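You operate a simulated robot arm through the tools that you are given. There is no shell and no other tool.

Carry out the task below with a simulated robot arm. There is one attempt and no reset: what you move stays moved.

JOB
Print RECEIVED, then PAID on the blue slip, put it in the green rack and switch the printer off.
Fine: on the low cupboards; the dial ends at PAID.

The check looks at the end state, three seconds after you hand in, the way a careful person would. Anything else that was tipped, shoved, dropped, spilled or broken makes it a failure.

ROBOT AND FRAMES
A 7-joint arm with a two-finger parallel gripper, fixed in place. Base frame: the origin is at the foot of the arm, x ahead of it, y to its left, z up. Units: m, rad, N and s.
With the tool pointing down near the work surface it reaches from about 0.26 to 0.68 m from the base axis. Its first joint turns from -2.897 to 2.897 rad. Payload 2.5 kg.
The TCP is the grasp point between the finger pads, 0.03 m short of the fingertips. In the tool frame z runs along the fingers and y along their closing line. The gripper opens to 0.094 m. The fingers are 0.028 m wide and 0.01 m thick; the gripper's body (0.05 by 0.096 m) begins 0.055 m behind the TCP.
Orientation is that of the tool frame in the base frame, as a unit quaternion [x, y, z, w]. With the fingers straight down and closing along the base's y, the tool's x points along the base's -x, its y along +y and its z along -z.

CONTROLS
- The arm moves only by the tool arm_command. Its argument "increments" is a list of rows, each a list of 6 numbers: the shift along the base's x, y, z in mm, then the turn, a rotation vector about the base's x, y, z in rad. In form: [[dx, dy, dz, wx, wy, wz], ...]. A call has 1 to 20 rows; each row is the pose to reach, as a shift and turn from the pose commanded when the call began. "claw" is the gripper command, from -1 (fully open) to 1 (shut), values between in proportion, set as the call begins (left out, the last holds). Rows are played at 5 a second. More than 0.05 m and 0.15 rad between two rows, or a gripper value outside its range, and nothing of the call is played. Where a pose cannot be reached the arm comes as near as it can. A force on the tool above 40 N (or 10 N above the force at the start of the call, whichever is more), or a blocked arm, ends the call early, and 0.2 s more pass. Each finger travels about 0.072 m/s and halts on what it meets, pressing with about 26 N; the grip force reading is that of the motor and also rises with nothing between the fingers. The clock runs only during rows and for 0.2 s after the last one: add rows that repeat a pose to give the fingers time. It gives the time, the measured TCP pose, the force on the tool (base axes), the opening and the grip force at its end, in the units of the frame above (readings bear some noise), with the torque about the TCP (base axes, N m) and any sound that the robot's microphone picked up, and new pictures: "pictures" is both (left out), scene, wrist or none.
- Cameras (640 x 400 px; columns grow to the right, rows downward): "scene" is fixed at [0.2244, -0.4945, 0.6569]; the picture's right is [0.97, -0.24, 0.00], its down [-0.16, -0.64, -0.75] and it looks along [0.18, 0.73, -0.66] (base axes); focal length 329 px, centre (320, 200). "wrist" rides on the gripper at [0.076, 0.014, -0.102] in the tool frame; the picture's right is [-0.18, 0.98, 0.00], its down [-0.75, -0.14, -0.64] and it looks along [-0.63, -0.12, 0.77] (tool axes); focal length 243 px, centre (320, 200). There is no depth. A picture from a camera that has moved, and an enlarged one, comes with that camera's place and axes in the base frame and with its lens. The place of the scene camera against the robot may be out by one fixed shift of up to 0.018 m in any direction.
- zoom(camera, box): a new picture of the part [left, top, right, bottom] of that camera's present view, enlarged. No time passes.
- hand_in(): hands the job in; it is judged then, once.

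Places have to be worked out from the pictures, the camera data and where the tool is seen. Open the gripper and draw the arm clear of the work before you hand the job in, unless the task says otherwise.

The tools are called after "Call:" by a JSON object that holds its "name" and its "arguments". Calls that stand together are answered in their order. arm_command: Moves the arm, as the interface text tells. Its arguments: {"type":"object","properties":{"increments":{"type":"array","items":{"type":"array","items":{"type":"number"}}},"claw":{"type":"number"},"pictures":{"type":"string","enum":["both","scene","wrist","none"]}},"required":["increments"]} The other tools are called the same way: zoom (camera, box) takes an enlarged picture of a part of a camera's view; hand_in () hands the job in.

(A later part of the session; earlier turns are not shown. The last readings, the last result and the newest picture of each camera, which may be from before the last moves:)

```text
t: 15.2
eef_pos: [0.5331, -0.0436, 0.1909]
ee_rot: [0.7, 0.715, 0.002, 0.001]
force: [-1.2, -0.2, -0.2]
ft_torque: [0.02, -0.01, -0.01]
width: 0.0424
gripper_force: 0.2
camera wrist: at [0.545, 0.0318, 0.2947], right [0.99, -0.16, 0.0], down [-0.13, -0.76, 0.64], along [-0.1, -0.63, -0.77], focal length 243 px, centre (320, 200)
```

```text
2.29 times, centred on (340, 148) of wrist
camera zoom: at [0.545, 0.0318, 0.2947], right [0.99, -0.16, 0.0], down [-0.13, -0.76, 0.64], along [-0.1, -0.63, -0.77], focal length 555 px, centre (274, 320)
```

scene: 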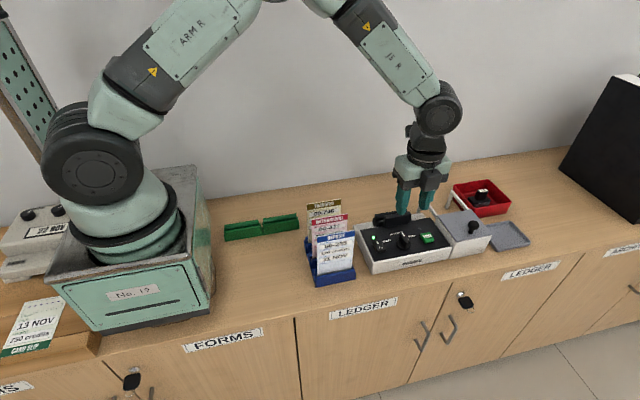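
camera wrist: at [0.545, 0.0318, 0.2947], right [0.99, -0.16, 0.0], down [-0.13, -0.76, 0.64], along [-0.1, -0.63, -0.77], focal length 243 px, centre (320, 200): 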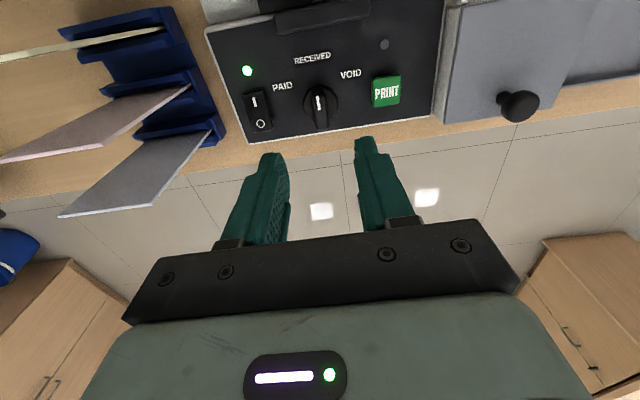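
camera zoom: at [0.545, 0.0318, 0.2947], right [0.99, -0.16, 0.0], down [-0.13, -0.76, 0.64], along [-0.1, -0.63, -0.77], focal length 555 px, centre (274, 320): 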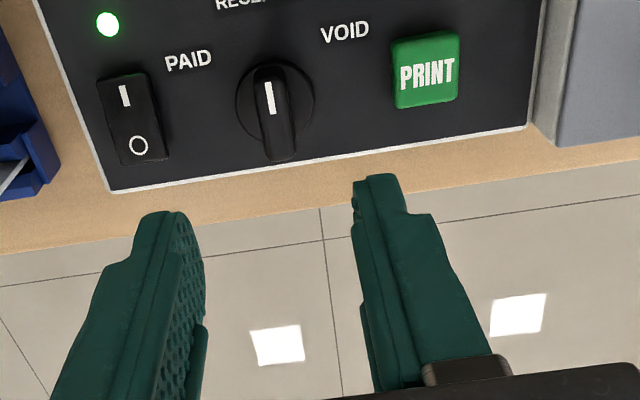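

Dial reads RECEIVED and the printer has not moved. Next I'll rise, turn the gripper back square and go above the DEPOSIT slip near (0.360, -0.065).

Call:
{"name": "arm_command", "arguments": {"increments": [[0, 0, 20, 0, 0, 0.13], [-5, 0, 40, 0, 0, 0.26], [-20, -2, 60, 0, 0, 0.4], [-37, -4, 60, 0, 0, 0.53], [-54, -6, 60, 0, 0, 0.66], [-71, -8, 60, 0, 0, 0.8], [-88, -10, 60, 0, 0, 0.93], [-105, -12, 60, 0, 0, 1.06], [-122, -14, 60, 0, 0, 1.2], [-139, -17, 60, 0, 0, 1.33], [-156, -19, 60, 0, 0, 1.45], [-172, -21, 60, 0, 0, 1.55], [-172, -21, 60, 0, 0, 1.55]]}}

Call:
{"name": "zoom", "arguments": {"camera": "wrist", "box": [220, 60, 420, 220]}}

Call:
{"name": "zoom", "arguments": {"camera": "scene", "box": [290, 180, 390, 300]}}

```text
t: 17.9
eef_pos: [0.3607, -0.0661, 0.2528]
ee_rot: [0.0, 1.0, 0.004, 0.0]
force: [-0.9, 0.3, 0.4]
ft_torque: [-0.03, -0.02, -0.03]
width: 0.0423
gripper_force: 0.0
camera wrist: at [0.2847, -0.0516, 0.3564], right [0.18, 0.98, 0.0], down [0.75, -0.14, 0.64], along [0.63, -0.11, -0.77], focal length 243 px, centre (320, 200)
```

scene: 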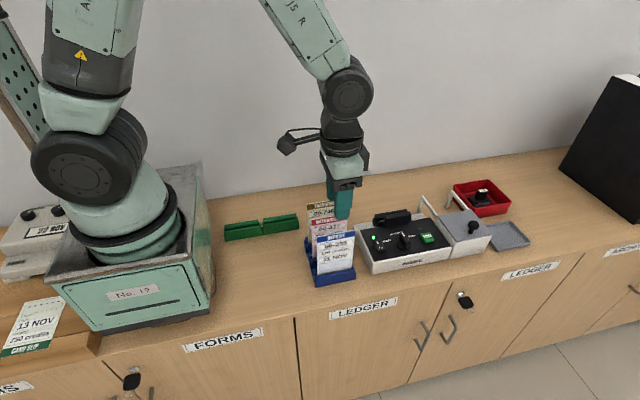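
wrist: 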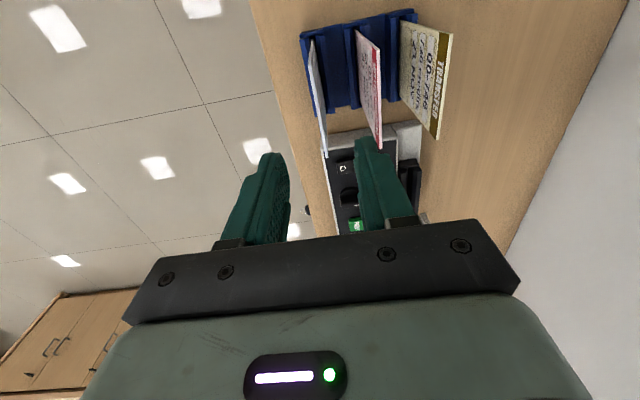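

```text
2.50 times, centred on (320, 140) of wrist
camera zoom: at [0.2847, -0.0516, 0.3564], right [0.18, 0.98, 0.0], down [0.75, -0.14, 0.64], along [0.63, -0.11, -0.77], focal length 606 px, centre (320, 350)
```

zoom: 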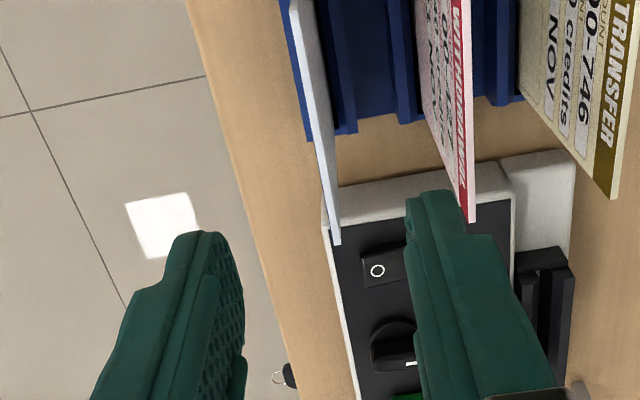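

```text
3.33 times, centred on (340, 240) of scene
camera zoom: at [0.2244, -0.4945, 0.6569], right [0.97, -0.24, 0.0], down [-0.16, -0.64, -0.75], along [0.18, 0.73, -0.66], focal length 1097 px, centre (253, 67)
```

zoom: 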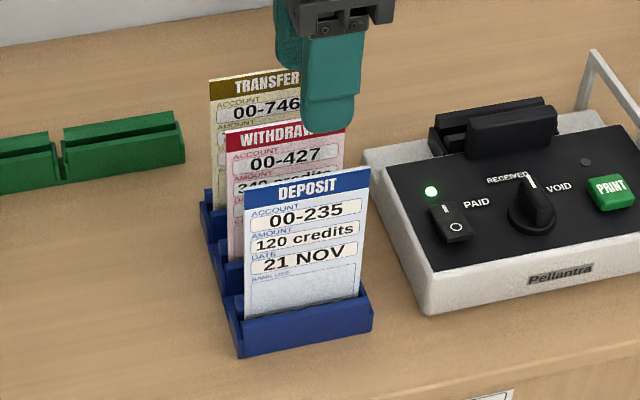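

Square again apart from a tiny 0.46° tilt. Let me zoom on the slip's top edge to fix its position before descending.

Call:
{"name": "zoom", "arguments": {"camera": "wrist", "box": [290, 10, 390, 160]}}

Call:
{"name": "zoom", "arguments": {"camera": "wrist", "box": [290, 20, 350, 60]}}

```text
2.67 times, centred on (340, 85) of wrist
camera zoom: at [0.2847, -0.0516, 0.3564], right [0.18, 0.98, 0.0], down [0.75, -0.14, 0.64], along [0.63, -0.11, -0.77], focal length 647 px, centre (267, 507)
```

zoom: 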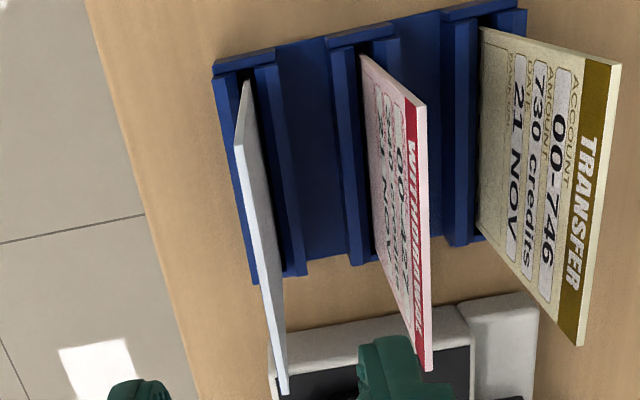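

```text
10.00 times, centred on (320, 40) of wrist
camera zoom: at [0.2847, -0.0516, 0.3564], right [0.18, 0.98, 0.0], down [0.75, -0.14, 0.64], along [0.63, -0.11, -0.77], focal length 2426 px, centre (320, 1800)
```

zoom: 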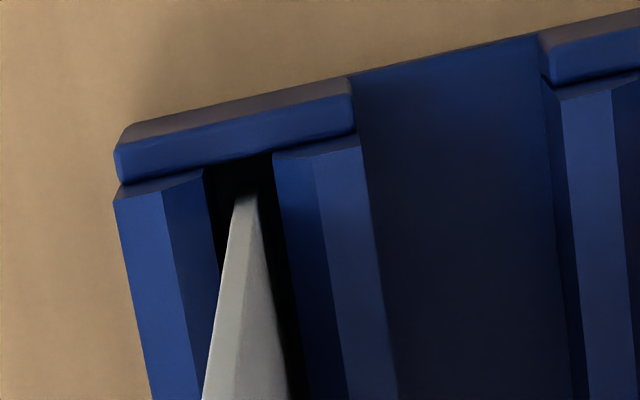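

The slip's top edge runs x 0.318–0.397 at y≈-0.065, so its centre is (0.358, -0.065). I'll correct the small offset and tilt, lower the open fingers around the top of the slip (neighbour slips are 50 mm away), and check before closing.

Call:
{"name": "arm_command", "arguments": {"increments": [[-2, 1, -10, -0.008, 0, 0], [-2, 1, -35, -0.008, 0, 0], [-2, 1, -60, -0.008, 0, 0], [-2, 1, -82, -0.008, 0, 0], [-2, 1, -98, -0.008, 0, 0], [-2, 1, -100, -0.008, 0, 0], [-2, 1, -100, -0.008, 0, 0]]}}

Call:
{"name": "zoom", "arguments": {"camera": "wrist", "box": [220, 60, 420, 240]}}

Call:
{"name": "zoom", "arguments": {"camera": "scene", "box": [290, 180, 390, 300]}}

```text
t: 19.6
eef_pos: [0.3594, -0.0646, 0.1525]
ee_rot: [0.0, 1.0, -0.001, -0.001]
force: [0.0, 0.3, -0.6]
ft_torque: [0.01, 0.02, 0.0]
width: 0.0426
gripper_force: 0.0
camera wrist: at [0.2839, -0.0495, 0.2567], right [0.18, 0.98, 0.0], down [0.75, -0.14, 0.64], along [0.63, -0.12, -0.77], focal length 243 px, centre (320, 200)
```

scene: 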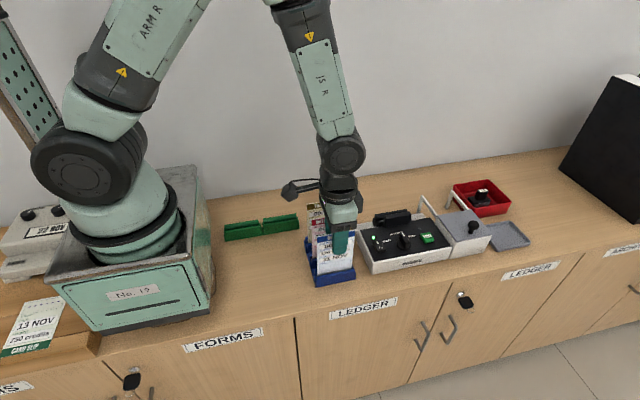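
wrist: 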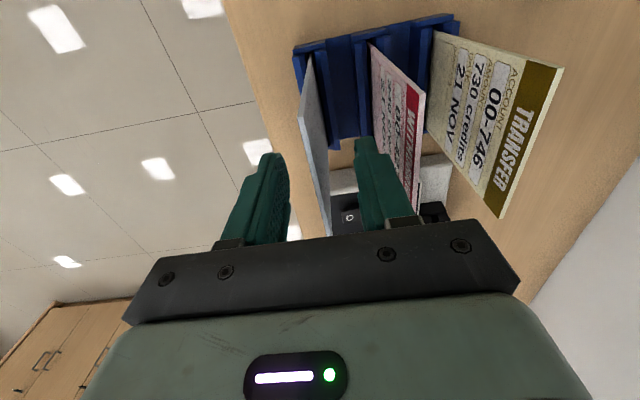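

```text
2.22 times, centred on (320, 150) of wrist
camera zoom: at [0.2839, -0.0495, 0.2567], right [0.18, 0.98, 0.0], down [0.75, -0.14, 0.64], along [0.63, -0.12, -0.77], focal length 539 px, centre (320, 311)
```

zoom: 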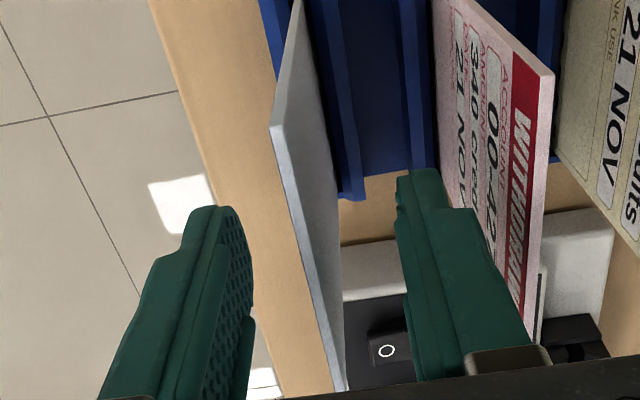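

```text
3.33 times, centred on (340, 240) of scene
camera zoom: at [0.2244, -0.4945, 0.6569], right [0.97, -0.24, 0.0], down [-0.16, -0.64, -0.75], along [0.18, 0.73, -0.66], focal length 1097 px, centre (253, 67)
```

zoom: 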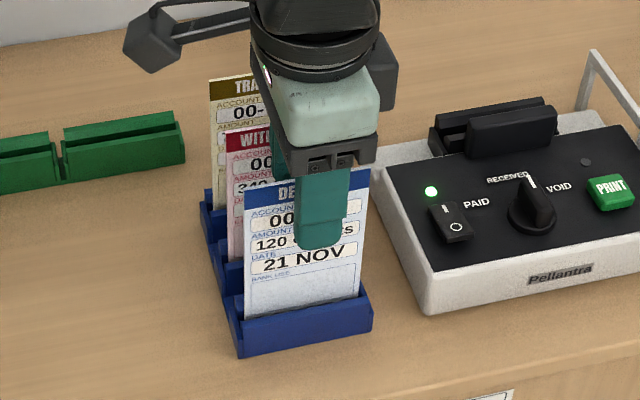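

The slip stands midway between the fingers. Closing on it.

Call:
{"name": "arm_command", "arguments": {"increments": [[0, 0, 0, 0, 0, 0], [0, 0, 0, 0, 0, 0], [0, 0, 0, 0, 0, 0], [0, 0, 0, 0, 0, 0]], "claw": 1}}

Call:
{"name": "zoom", "arguments": {"camera": "scene", "box": [290, 180, 390, 300]}}

```text
t: 20.6
eef_pos: [0.3601, -0.0643, 0.1527]
ee_rot: [0.001, 1.0, -0.001, -0.001]
force: [0.4, -0.5, -0.6]
ft_torque: [0.0, -0.01, 0.02]
width: 0.0057
gripper_force: 25.8
camera wrist: at [0.2838, -0.0496, 0.2569], right [0.18, 0.98, 0.0], down [0.75, -0.14, 0.64], along [0.63, -0.12, -0.77], focal length 243 px, centre (320, 200)
```

scene: 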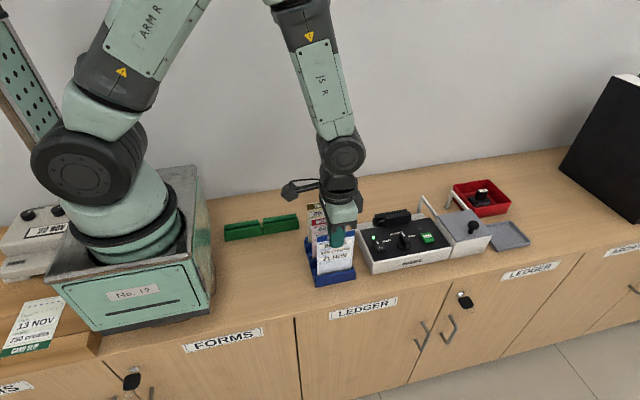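
wrist: 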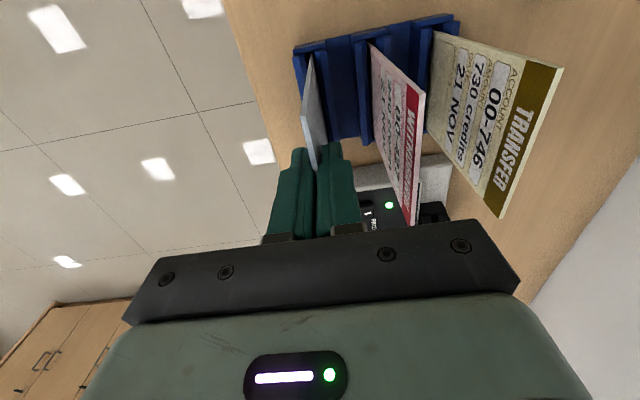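

```text
3.33 times, centred on (340, 240) of scene
camera zoom: at [0.2244, -0.4945, 0.6569], right [0.97, -0.24, 0.0], down [-0.16, -0.64, -0.75], along [0.18, 0.73, -0.66], focal length 1097 px, centre (253, 67)
```

zoom: 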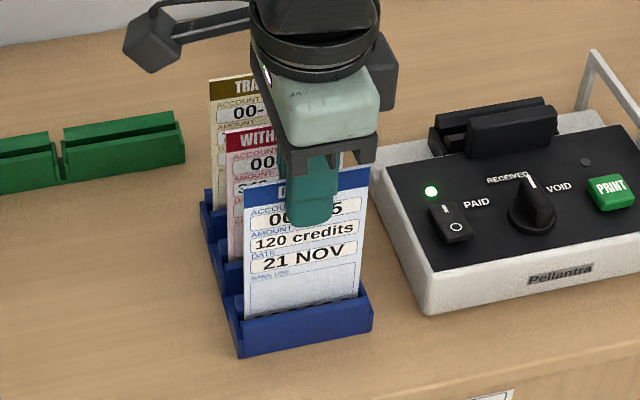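

Grip is firm on a slip about 5 mm thick. I'll lift straight up and check that the holder stays put.

Call:
{"name": "arm_command", "arguments": {"increments": [[0, 0, 10, 0, 0, 0], [0, 0, 25, 0, 0, 0], [0, 0, 50, 0, 0, 0], [0, 0, 85, 0, 0, 0], [0, 0, 125, 0, 0, 0], [0, 0, 165, 0, 0, 0], [0, 0, 165, 0, 0, 0]]}}

Call:
{"name": "zoom", "arguments": {"camera": "scene", "box": [280, 130, 400, 300]}}

```text
t: 22.1
eef_pos: [0.3592, -0.0667, 0.317]
ee_rot: [0.001, 1.0, -0.002, -0.001]
force: [-0.1, -0.3, -0.2]
ft_torque: [-0.01, -0.01, -0.01]
width: 0.0058
gripper_force: 26.6
camera wrist: at [0.2822, -0.0512, 0.4209], right [0.19, 0.98, 0.0], down [0.75, -0.14, 0.64], along [0.63, -0.12, -0.77], focal length 243 px, centre (320, 200)
```

scene: 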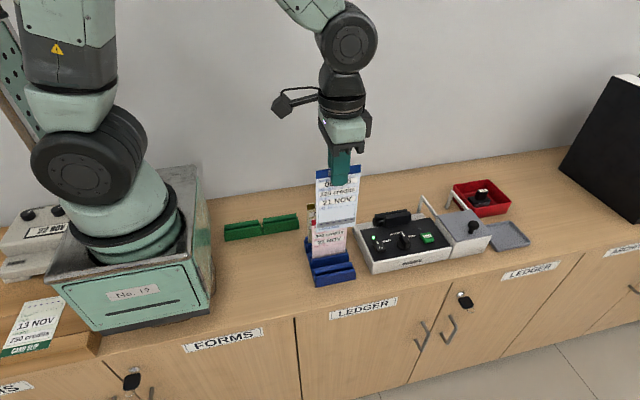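
wrist: 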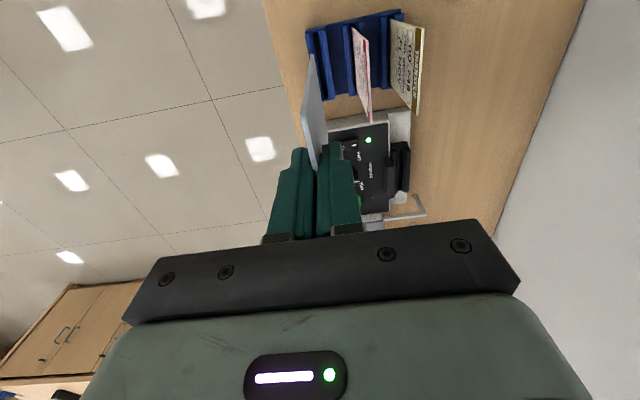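

```text
2.35 times, centred on (340, 215) of scene
camera zoom: at [0.2244, -0.4945, 0.6569], right [0.97, -0.24, 0.0], down [-0.16, -0.64, -0.75], along [0.18, 0.73, -0.66], focal length 774 px, centre (273, 165)
```

zoom: 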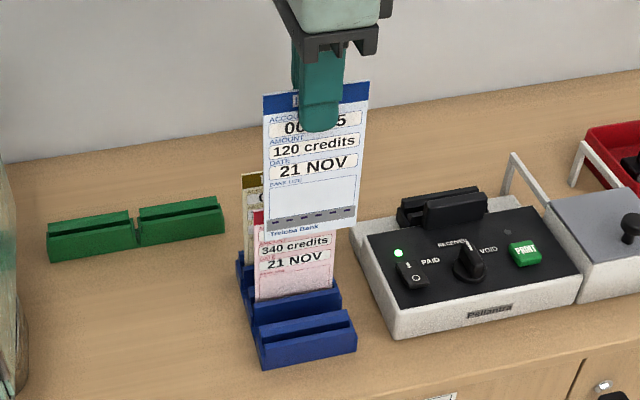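

The slip came out cleanly; the holder and other slips stayed. It is about 0.15 m tall, so its bottom is about 0.145 m below the TCP. I'll carry it in +x first, then in +y over the slot, and stop above.

Call:
{"name": "arm_command", "arguments": {"increments": [[40, 0, 0, 0, 0, 0], [80, 0, 0, 0, 0, 0], [120, 0, 0, 0, 0, 0], [155, 20, 0, 0, 0, 0], [180, 55, 0, 0, 0, 0], [185, 90, 0, 0, 0, 0], [185, 110, -20, 0, 0, 0], [185, 110, -50, 0, 0, 0], [185, 110, -78, 0, 0, 0], [185, 110, -78, 0, 0, 0]]}}

Call:
{"name": "zoom", "arguments": {"camera": "scene", "box": [350, 120, 470, 270]}}

Call:
{"name": "zoom", "arguments": {"camera": "wrist", "box": [250, 30, 400, 180]}}

```text
t: 24.4
eef_pos: [0.5444, 0.0438, 0.2374]
ee_rot: [0.0, 1.0, -0.003, -0.001]
force: [0.6, 0.4, 0.1]
ft_torque: [-0.01, -0.02, -0.04]
width: 0.0056
gripper_force: 26.3
camera wrist: at [0.468, 0.0594, 0.3415], right [0.18, 0.98, 0.0], down [0.75, -0.14, 0.64], along [0.63, -0.12, -0.77], focal length 243 px, centre (320, 200)
```

scene: 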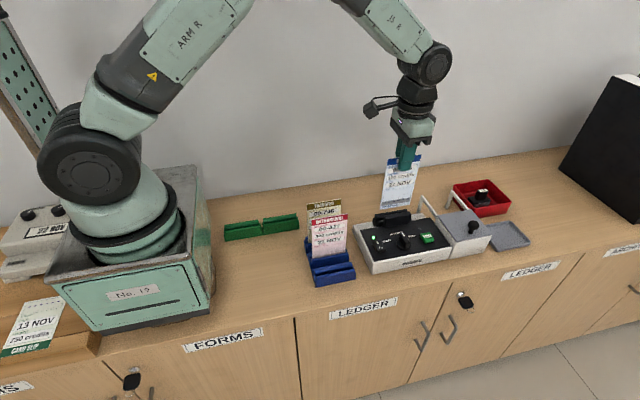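
wrist: 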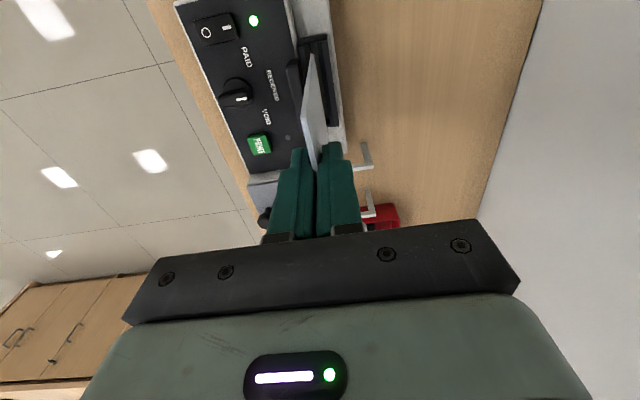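

```text
2.67 times, centred on (410, 195) of scene
camera zoom: at [0.2244, -0.4945, 0.6569], right [0.97, -0.24, 0.0], down [-0.16, -0.64, -0.75], along [0.18, 0.73, -0.66], focal length 877 px, centre (80, 213)
```

zoom: 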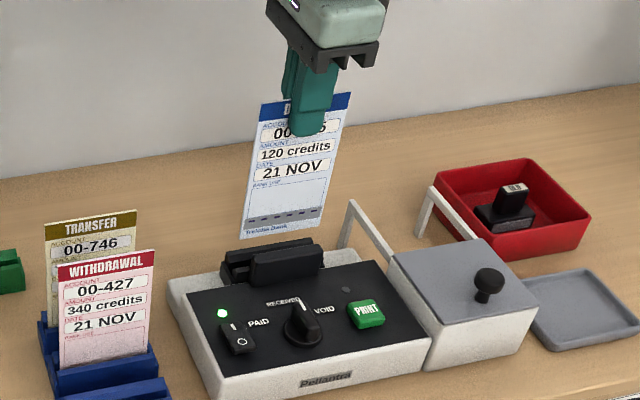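

```text
2.67 times, centred on (325, 105) of wrist
camera zoom: at [0.468, 0.0594, 0.3415], right [0.18, 0.98, 0.0], down [0.75, -0.14, 0.64], along [0.63, -0.12, -0.77], focal length 647 px, centre (307, 453)
```

zoom: 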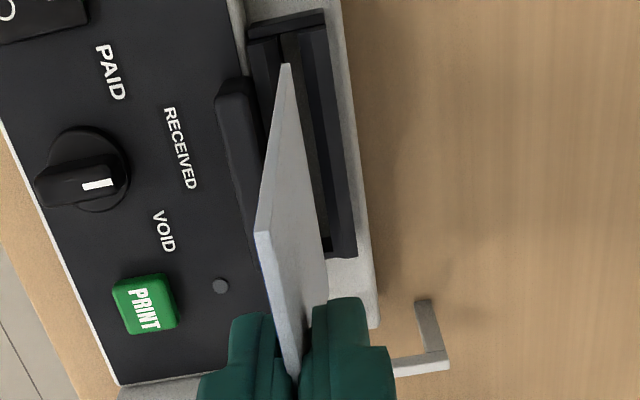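

The slip hangs right above the slot; its left edge is nearly over the stop wall, so I'll shift +4 mm in x, trim the slight tilt and lower until the bottom edge is just above the jaws.

Call:
{"name": "arm_command", "arguments": {"increments": [[4, 0, -8, 0.004, 0, 0], [4, 0, -18, 0.004, 0, 0], [4, 0, -27, 0.004, 0, 0], [4, 0, -32, 0.004, 0, 0], [4, 0, -32, 0.004, 0, 0]]}}

Call:
{"name": "zoom", "arguments": {"camera": "scene", "box": [360, 150, 440, 250]}}

Call:
{"name": "zoom", "arguments": {"camera": "wrist", "box": [260, 40, 380, 160]}}

```text
t: 25.6
eef_pos: [0.5478, 0.0456, 0.2058]
ee_rot: [0.001, 1.0, 0.0, -0.001]
force: [-0.2, 0.2, 0.0]
ft_torque: [0.01, -0.02, -0.03]
width: 0.0059
gripper_force: 25.9
camera wrist: at [0.4725, 0.0591, 0.3099], right [0.19, 0.98, 0.0], down [0.75, -0.14, 0.64], along [0.63, -0.12, -0.77], focal length 243 px, centre (320, 200)
```

scene: 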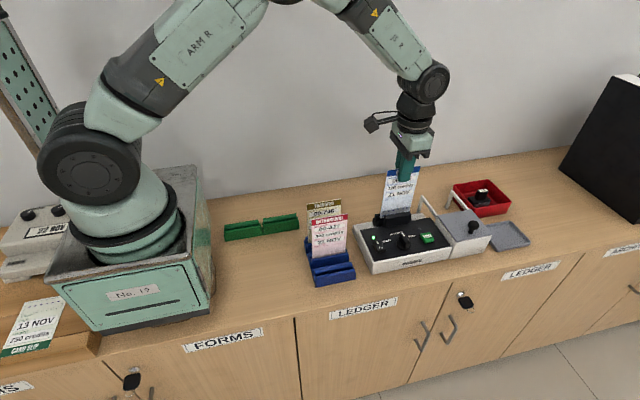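
wrist: 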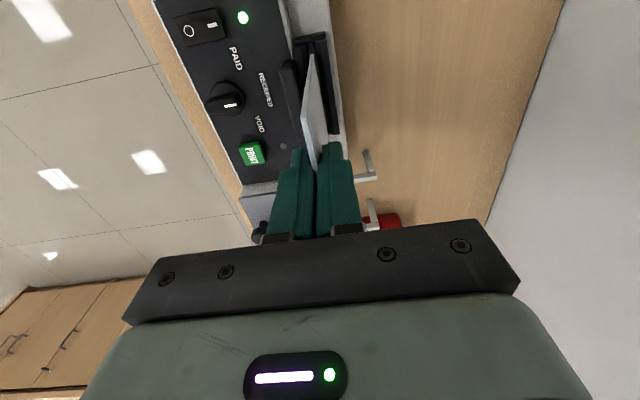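

```text
4.00 times, centred on (400, 200) of scene
camera zoom: at [0.2244, -0.4945, 0.6569], right [0.97, -0.24, 0.0], down [-0.16, -0.64, -0.75], along [0.18, 0.73, -0.66], focal length 1316 px, centre (0, 200)
```

zoom: 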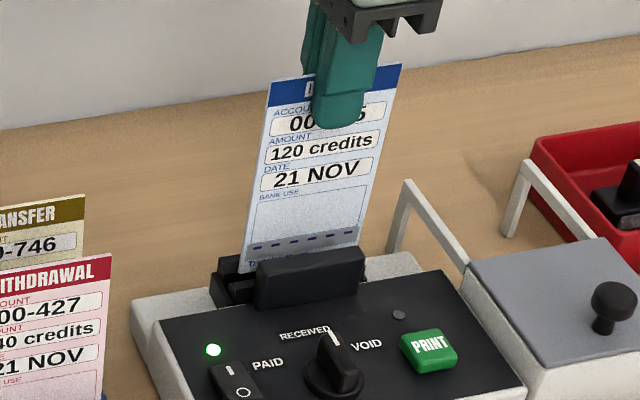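

```text
3.33 times, centred on (320, 100) of wrist
camera zoom: at [0.4725, 0.0591, 0.3099], right [0.19, 0.98, 0.0], down [0.75, -0.14, 0.64], along [0.63, -0.12, -0.77], focal length 809 px, centre (320, 533)
```

zoom: 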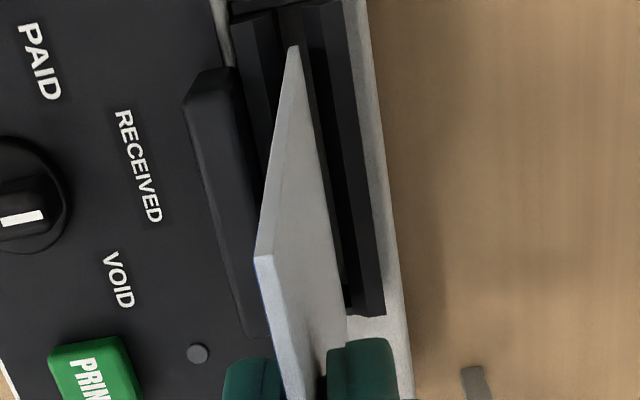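

Call:
{"name": "zoom", "arguments": {"camera": "wrist", "box": [288, 30, 348, 70]}}

Call:
{"name": "zoom", "arguments": {"camera": "wrist", "box": [290, 100, 360, 150]}}

Call:
{"name": "zoom", "arguments": {"camera": "scene", "box": [370, 195, 434, 235]}}

```text
10.00 times, centred on (318, 50) of wrist
camera zoom: at [0.4725, 0.0591, 0.3099], right [0.19, 0.98, 0.0], down [0.75, -0.14, 0.64], along [0.63, -0.12, -0.77], focal length 2426 px, centre (340, 1700)
```

zoom: 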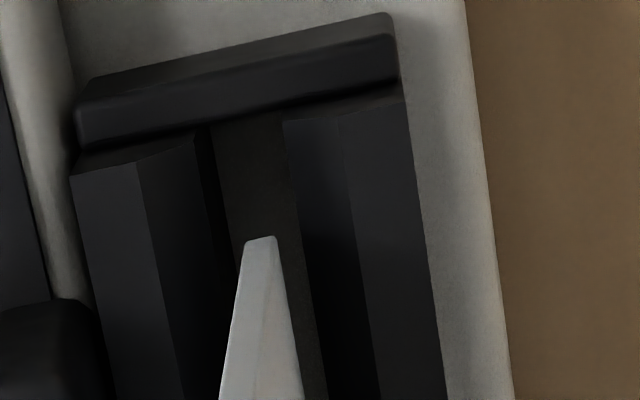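

```text
8.00 times, centred on (325, 125) of wrist
camera zoom: at [0.4725, 0.0591, 0.3099], right [0.19, 0.98, 0.0], down [0.75, -0.14, 0.64], along [0.63, -0.12, -0.77], focal length 1941 px, centre (280, 800)
```

zoom: 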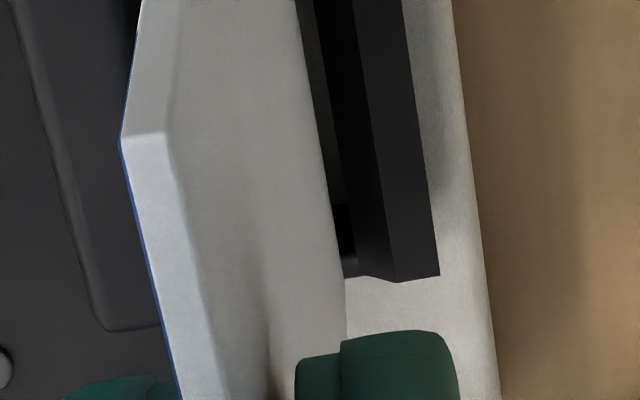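

```text
10.00 times, centred on (402, 215) of scene
camera zoom: at [0.2244, -0.4945, 0.6569], right [0.97, -0.24, 0.0], down [-0.16, -0.64, -0.75], along [0.18, 0.73, -0.66], focal length 3290 px, centre (-500, 50)
```

zoom: 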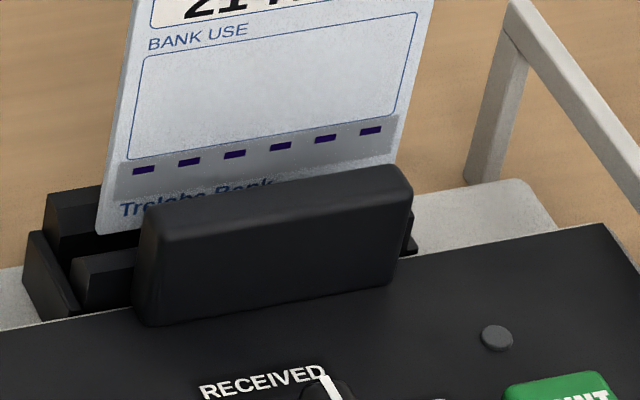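

The slip is parallel to the slot but about 1.5 mm toward +y from its centre line (slot about 7 mm wide with chamfers). I'll shift -1.5 mm in y and lower it into the slot slowly.

Call:
{"name": "arm_command", "arguments": {"increments": [[0, -1.5, 0, 0, 0, 0], [0, -1.5, -5, 0, 0, 0], [0, -1.5, -10, 0, 0, 0], [0, -1.5, -15, 0, 0, 0], [0, -1.5, -20, 0, 0, 0], [0, -1.5, -25, 0, 0, 0], [0, -1.5, -30, 0, 0, 0], [0, -1.5, -30, 0, 0, 0]]}}

Call:
{"name": "zoom", "arguments": {"camera": "wrist", "box": [280, 40, 370, 160]}}

Call:
{"name": "zoom", "arguments": {"camera": "scene", "box": [370, 170, 450, 240]}}

```text
t: 27.4
eef_pos: [0.5477, 0.0442, 0.1786]
ee_rot: [0.001, 1.0, 0.0, -0.002]
force: [-1.3, 0.4, 3.4]
ft_torque: [-0.01, 0.13, 0.02]
width: 0.0057
gripper_force: 26.1
camera wrist: at [0.4719, 0.0592, 0.2817], right [0.18, 0.98, 0.0], down [0.75, -0.14, 0.64], along [0.63, -0.12, -0.77], focal length 243 px, centre (320, 200)
```

scene: 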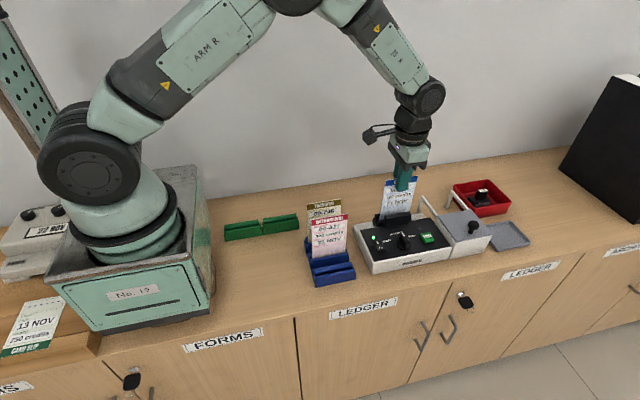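
wrist: 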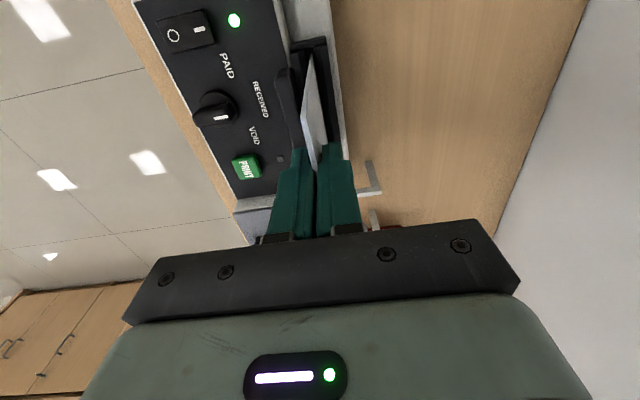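

```text
3.33 times, centred on (325, 100) of wrist
camera zoom: at [0.4719, 0.0592, 0.2817], right [0.18, 0.98, 0.0], down [0.75, -0.14, 0.64], along [0.63, -0.12, -0.77], focal length 809 px, centre (303, 533)
```

zoom: 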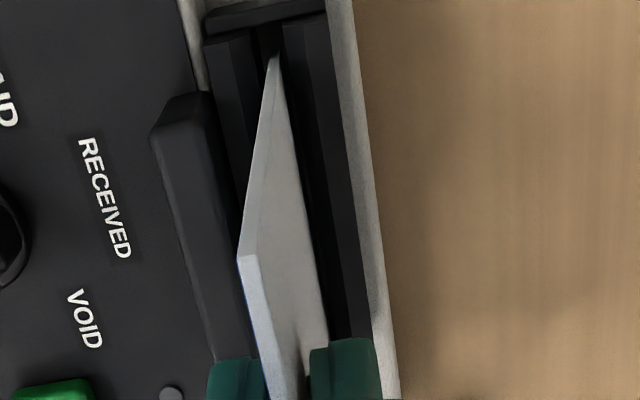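

```text
5.71 times, centred on (410, 205) of scene
camera zoom: at [0.2244, -0.4945, 0.6569], right [0.97, -0.24, 0.0], down [-0.16, -0.64, -0.75], along [0.18, 0.73, -0.66], focal length 1880 px, centre (-194, 171)
```

zoom: 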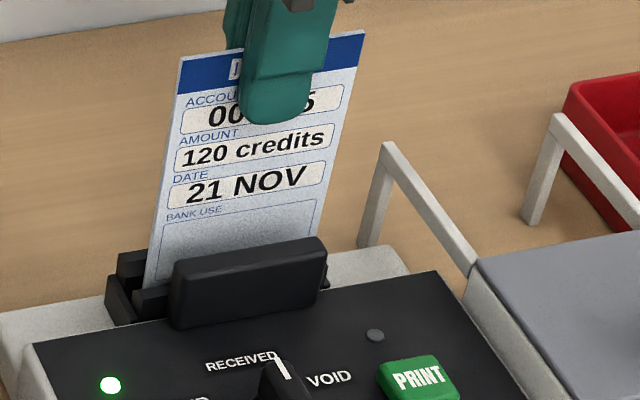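

The slip is in the slot and there is a light 3 N upward contact: either the slot floor or the jaw sides. I'll go down 2 mm more and read the force.

Call:
{"name": "arm_command", "arguments": {"increments": [[0, 0, -1, 0, 0, 0], [0, 0, -2, 0, 0, 0], [0, 0, -2, 0, 0, 0]]}}

Call:
{"name": "zoom", "arguments": {"camera": "wrist", "box": [295, 40, 355, 80]}}

```text
t: 28.1
eef_pos: [0.5491, 0.0441, 0.1782]
ee_rot: [0.001, 1.0, 0.002, 0.0]
force: [-2.5, -0.5, 17.7]
ft_torque: [0.01, 0.22, 0.06]
width: 0.0058
gripper_force: 26.4
camera wrist: at [0.4727, 0.0579, 0.281], right [0.19, 0.98, 0.0], down [0.75, -0.14, 0.64], along [0.63, -0.12, -0.77], focal length 243 px, centre (320, 200)
```

scene: 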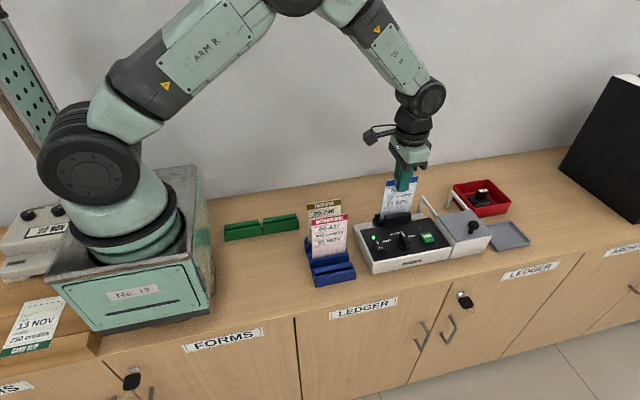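
wrist: 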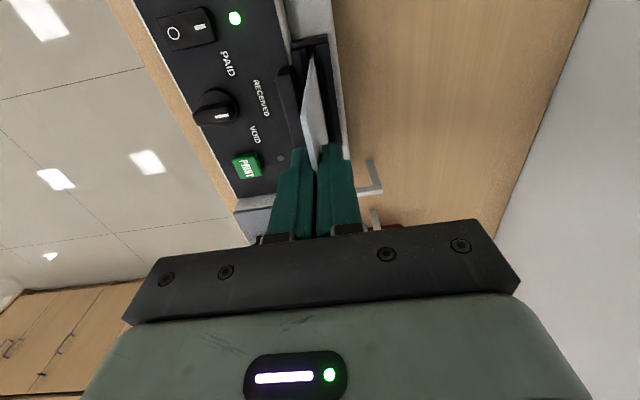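

```text
10.00 times, centred on (325, 60) of wrist
camera zoom: at [0.4727, 0.0579, 0.281], right [0.19, 0.98, 0.0], down [0.75, -0.14, 0.64], along [0.63, -0.12, -0.77], focal length 2426 px, centre (270, 1600)
```

zoom: 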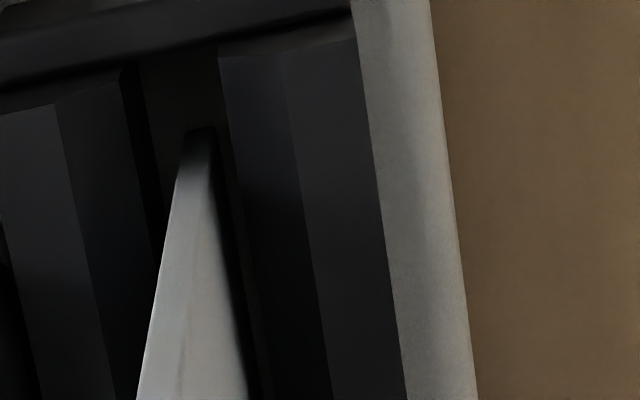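

Force rose to 18 N with no further descent, so the slip is seated on the slot floor, centred between the jaws. I'll ease the pressure off, open the fingers and see whether it stands.

Call:
{"name": "arm_command", "arguments": {"increments": [[0, 0, 1, 0, 0, 0], [0, 0, 1.5, 0, 0, 0], [0, 0, 1.5, 0, 0, 0]]}}

Call:
{"name": "arm_command", "arguments": {"increments": [[0, 0, 0, 0, 0, 0], [0, 0, 0, 0, 0, 0], [0, 0, 0, 0, 0, 0]], "claw": 0.1}}

Call:
{"name": "zoom", "arguments": {"camera": "scene", "box": [360, 160, 460, 260]}}

Call:
{"name": "zoom", "arguments": {"camera": "wrist", "box": [240, 30, 400, 170]}}

```text
t: 28.9
eef_pos: [0.5477, 0.0448, 0.1772]
ee_rot: [0.001, 1.0, 0.0, 0.001]
force: [4.1, 0.5, 7.7]
ft_torque: [0.0, -0.61, -0.04]
width: 0.0055
gripper_force: 25.6
camera wrist: at [0.472, 0.0579, 0.2812], right [0.19, 0.98, 0.0], down [0.75, -0.14, 0.64], along [0.63, -0.12, -0.77], focal length 243 px, centre (320, 200)
```

scene: 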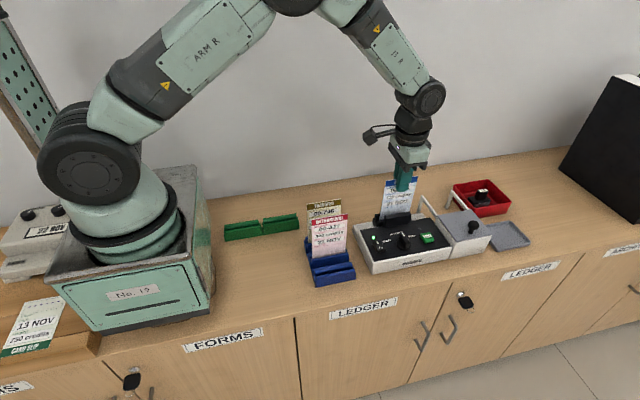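
wrist: 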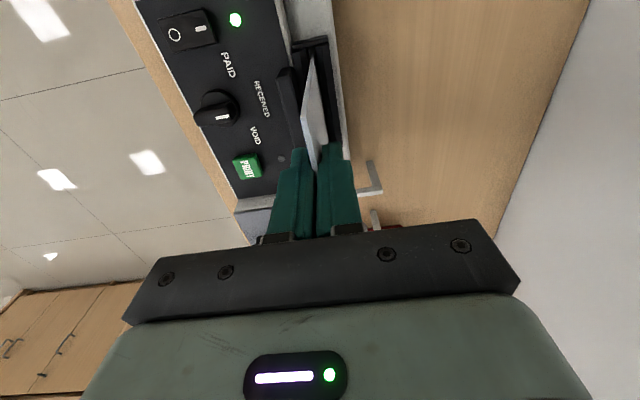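

```text
t: 29.8
eef_pos: [0.5465, 0.0446, 0.1778]
ee_rot: [0.001, 1.0, 0.002, -0.001]
force: [-0.2, 0.0, -0.1]
ft_torque: [0.02, 0.02, -0.01]
width: 0.0421
gripper_force: 0.1
camera wrist: at [0.4718, 0.0579, 0.2812], right [0.19, 0.98, 0.0], down [0.75, -0.14, 0.64], along [0.63, -0.12, -0.77], focal length 243 px, centre (320, 200)
```

scene: 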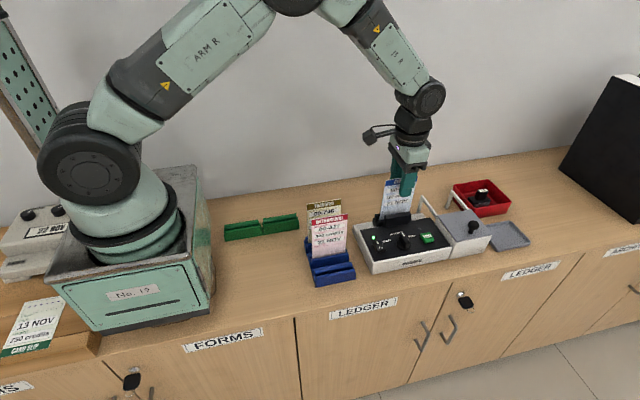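
wrist: 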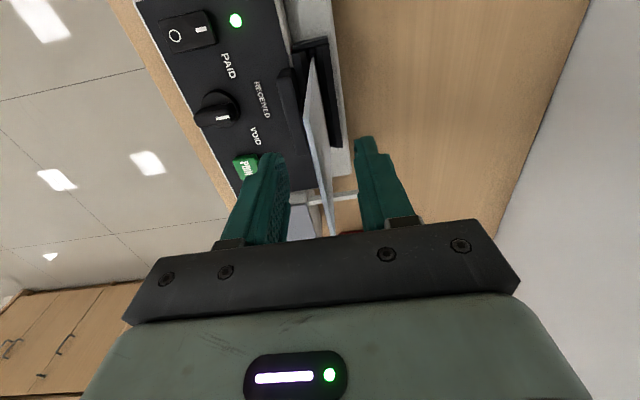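

```text
4.00 times, centred on (410, 210) of scene
camera zoom: at [0.2244, -0.4945, 0.6569], right [0.97, -0.24, 0.0], down [-0.16, -0.64, -0.75], along [0.18, 0.73, -0.66], focal length 1316 px, centre (-40, 160)
```

zoom: 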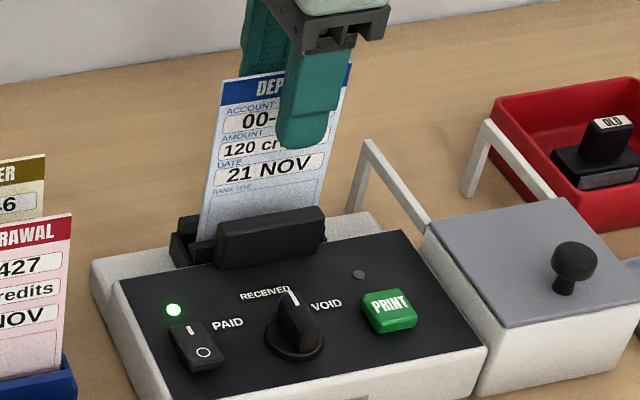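

```text
2.86 times, centred on (320, 100) of wrist
camera zoom: at [0.4718, 0.0579, 0.2812], right [0.19, 0.98, 0.0], down [0.75, -0.14, 0.64], along [0.63, -0.12, -0.77], focal length 693 px, centre (320, 486)
```

zoom: 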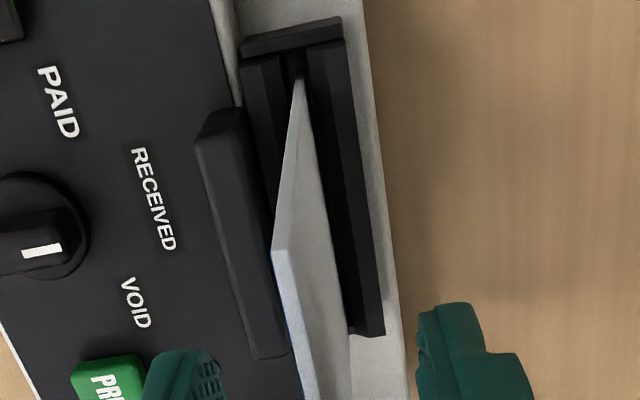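

The slip stands in the slot on its own. I'll rise clear, close the fingers, and go above the PRINT button at about (0.594, -0.043).

Call:
{"name": "arm_command", "arguments": {"increments": [[0, 0, 25, 0, 0, 0], [0, 0, 50, 0, 0, 0], [0, 0, 80, 0, 0, 0], [0, 0, 80, 0, 0, 0]]}}

Call:
{"name": "arm_command", "arguments": {"increments": [[15, -30, 0, 0, 0, 0], [30, -60, 0, 0, 0, 0], [46, -87, 0, 0, 0, 0], [46, -87, -40, 0, 0, 0], [46, -87, -80, 0, 0, 0], [46, -87, -115, 0, 0, 0], [46, -87, -138, 0, 0, 0], [46, -87, -138, 0, 0, 0]], "claw": 1}}

Call:
{"name": "zoom", "arguments": {"camera": "scene", "box": [360, 160, 460, 260]}}

Call:
{"name": "zoom", "arguments": {"camera": "wrist", "box": [240, 60, 440, 200]}}

```text
t: 30.8
eef_pos: [0.549, 0.0463, 0.2583]
ee_rot: [0.0, 1.0, 0.001, -0.001]
force: [0.5, -0.3, -0.7]
ft_torque: [-0.02, 0.01, 0.02]
width: 0.0423
gripper_force: 0.1
camera wrist: at [0.4726, 0.0596, 0.3621], right [0.18, 0.98, 0.0], down [0.75, -0.14, 0.64], along [0.63, -0.12, -0.77], focal length 243 px, centre (320, 200)
```

scene: 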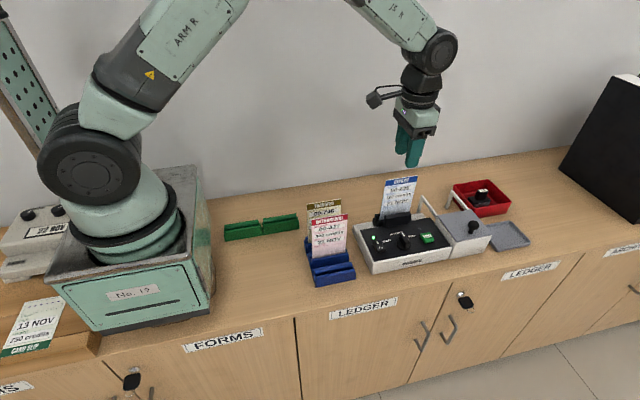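
wrist: 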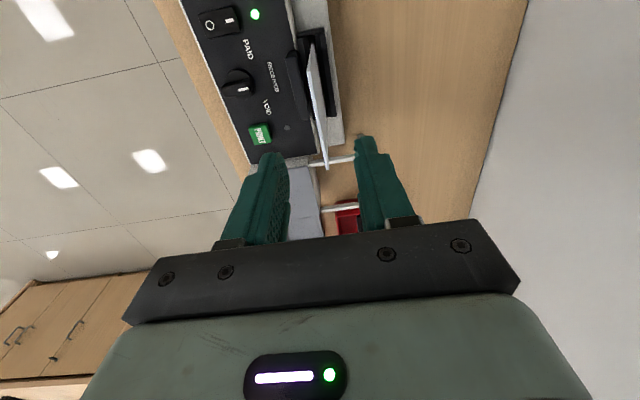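

```text
t: 32.5
eef_pos: [0.5945, -0.041, 0.1156]
ee_rot: [0.0, 1.0, 0.001, -0.001]
force: [0.3, -0.9, 0.7]
ft_torque: [-0.06, -0.03, 0.0]
width: 0.0001
gripper_force: 26.3
camera wrist: at [0.5194, -0.0269, 0.2181], right [0.18, 0.98, 0.0], down [0.75, -0.14, 0.64], along [0.63, -0.12, -0.77], focal length 243 px, centre (320, 200)
```

scene: 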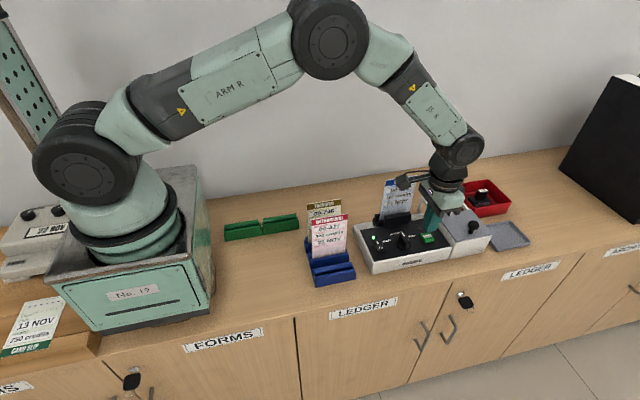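
wrist: 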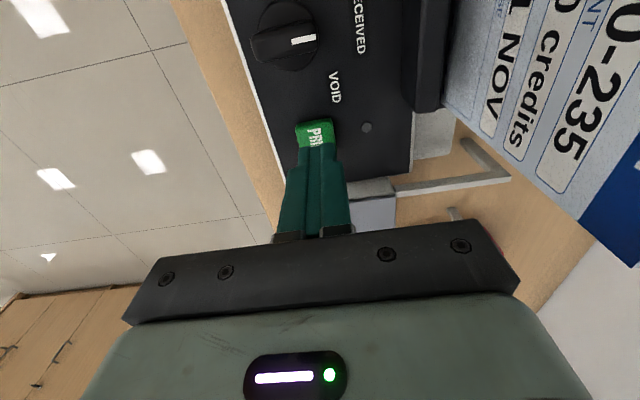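

```text
4.00 times, centred on (410, 210) of scene
camera zoom: at [0.2244, -0.4945, 0.6569], right [0.97, -0.24, 0.0], down [-0.16, -0.64, -0.75], along [0.18, 0.73, -0.66], focal length 1316 px, centre (-40, 160)
```

zoom: 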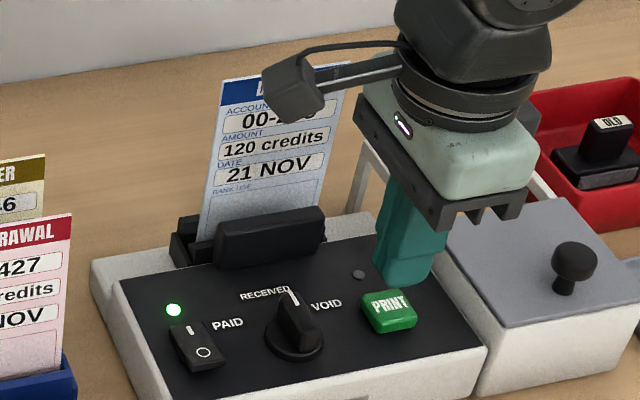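

```text
2.86 times, centred on (340, 130) of wrist
camera zoom: at [0.5194, -0.0269, 0.2181], right [0.18, 0.98, 0.0], down [0.75, -0.14, 0.64], along [0.63, -0.12, -0.77], focal length 693 px, centre (263, 400)
```

zoom: 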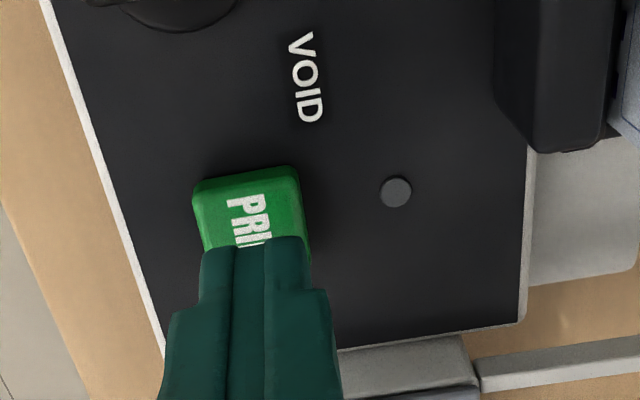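

The fingertips line up with the PRINT button (about 2 mm to +y, which I'll trim). Lowering gently in small steps.

Call:
{"name": "arm_command", "arguments": {"increments": [[0, -2, -8, 0, 0, 0], [0, -2, -15, 0, 0, 0], [0, -2, -19, 0, 0, 0], [0, -2, -21, 0, 0, 0], [0, -2, -23, 0, 0, 0]]}}

Call:
{"name": "zoom", "arguments": {"camera": "scene", "box": [380, 190, 460, 260]}}

```text
t: 33.8
eef_pos: [0.5933, -0.0453, 0.0931]
ee_rot: [0.0, 1.0, 0.001, -0.001]
force: [0.6, -0.4, 0.3]
ft_torque: [-0.02, 0.02, 0.03]
width: 0.0001
gripper_force: 25.8
camera wrist: at [0.5176, -0.031, 0.1983], right [0.19, 0.98, 0.0], down [0.75, -0.14, 0.64], along [0.63, -0.12, -0.77], focal length 243 px, centre (320, 200)
```

scene: 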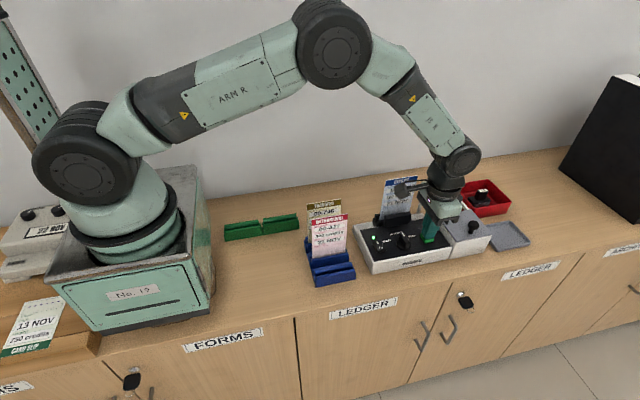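
wrist: 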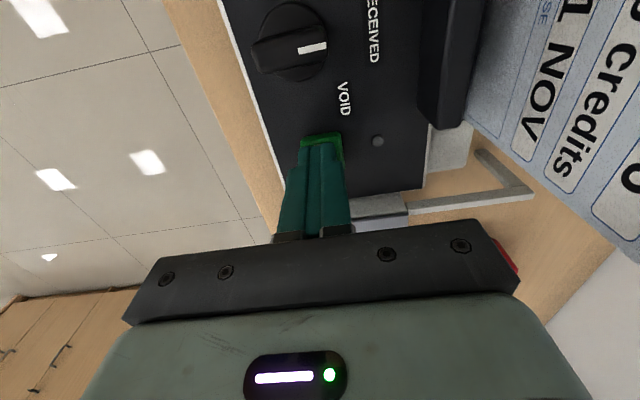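

```text
5.71 times, centred on (420, 225) of scene
camera zoom: at [0.2244, -0.4945, 0.6569], right [0.97, -0.24, 0.0], down [-0.16, -0.64, -0.75], along [0.18, 0.73, -0.66], focal length 1880 px, centre (-251, 57)
```

zoom: 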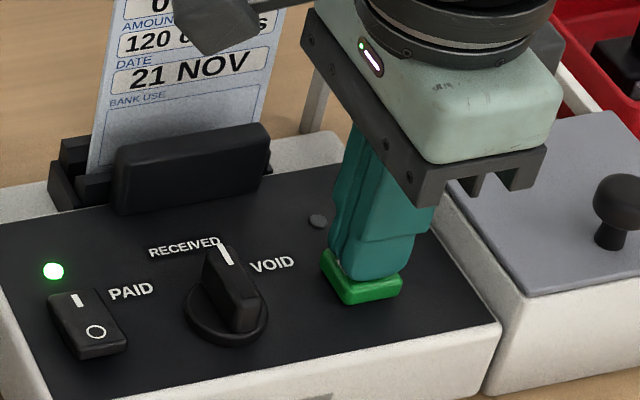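

The tip is just at the button surface. Continuing down in 1 mm steps.

Call:
{"name": "arm_command", "arguments": {"increments": [[0, 0, -1, 0, 0, 0], [0, 0, -2, 0, 0, 0], [0, 0, -3, 0, 0, 0]]}}

```text
t: 34.5
eef_pos: [0.5936, -0.0456, 0.0919]
ee_rot: [0.001, 1.0, 0.0, -0.001]
force: [-0.5, 0.4, 1.7]
ft_torque: [0.0, 0.0, -0.03]
width: 0.0
gripper_force: 26.4
camera wrist: at [0.5178, -0.0319, 0.196], right [0.19, 0.98, 0.0], down [0.75, -0.14, 0.64], along [0.63, -0.12, -0.77], focal length 243 px, centre (320, 200)
```

scene: 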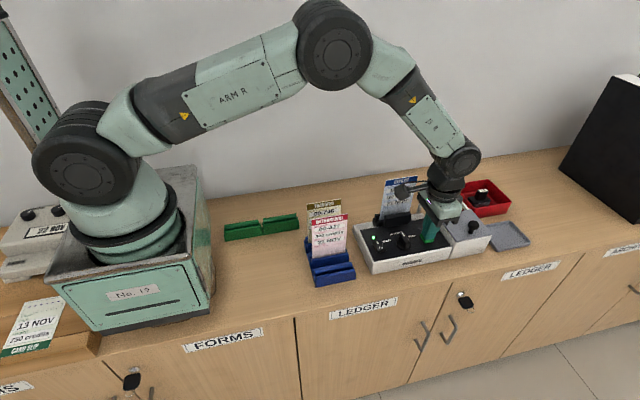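
wrist: 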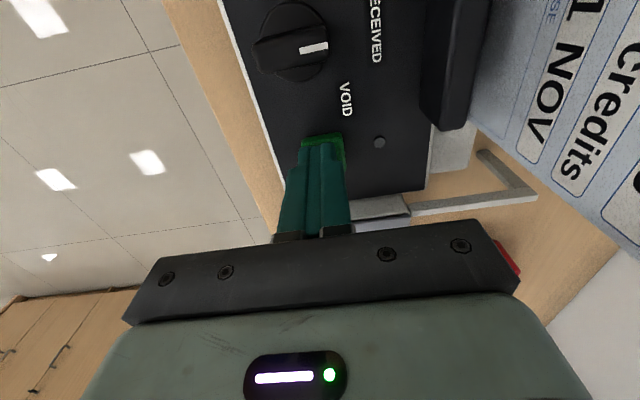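

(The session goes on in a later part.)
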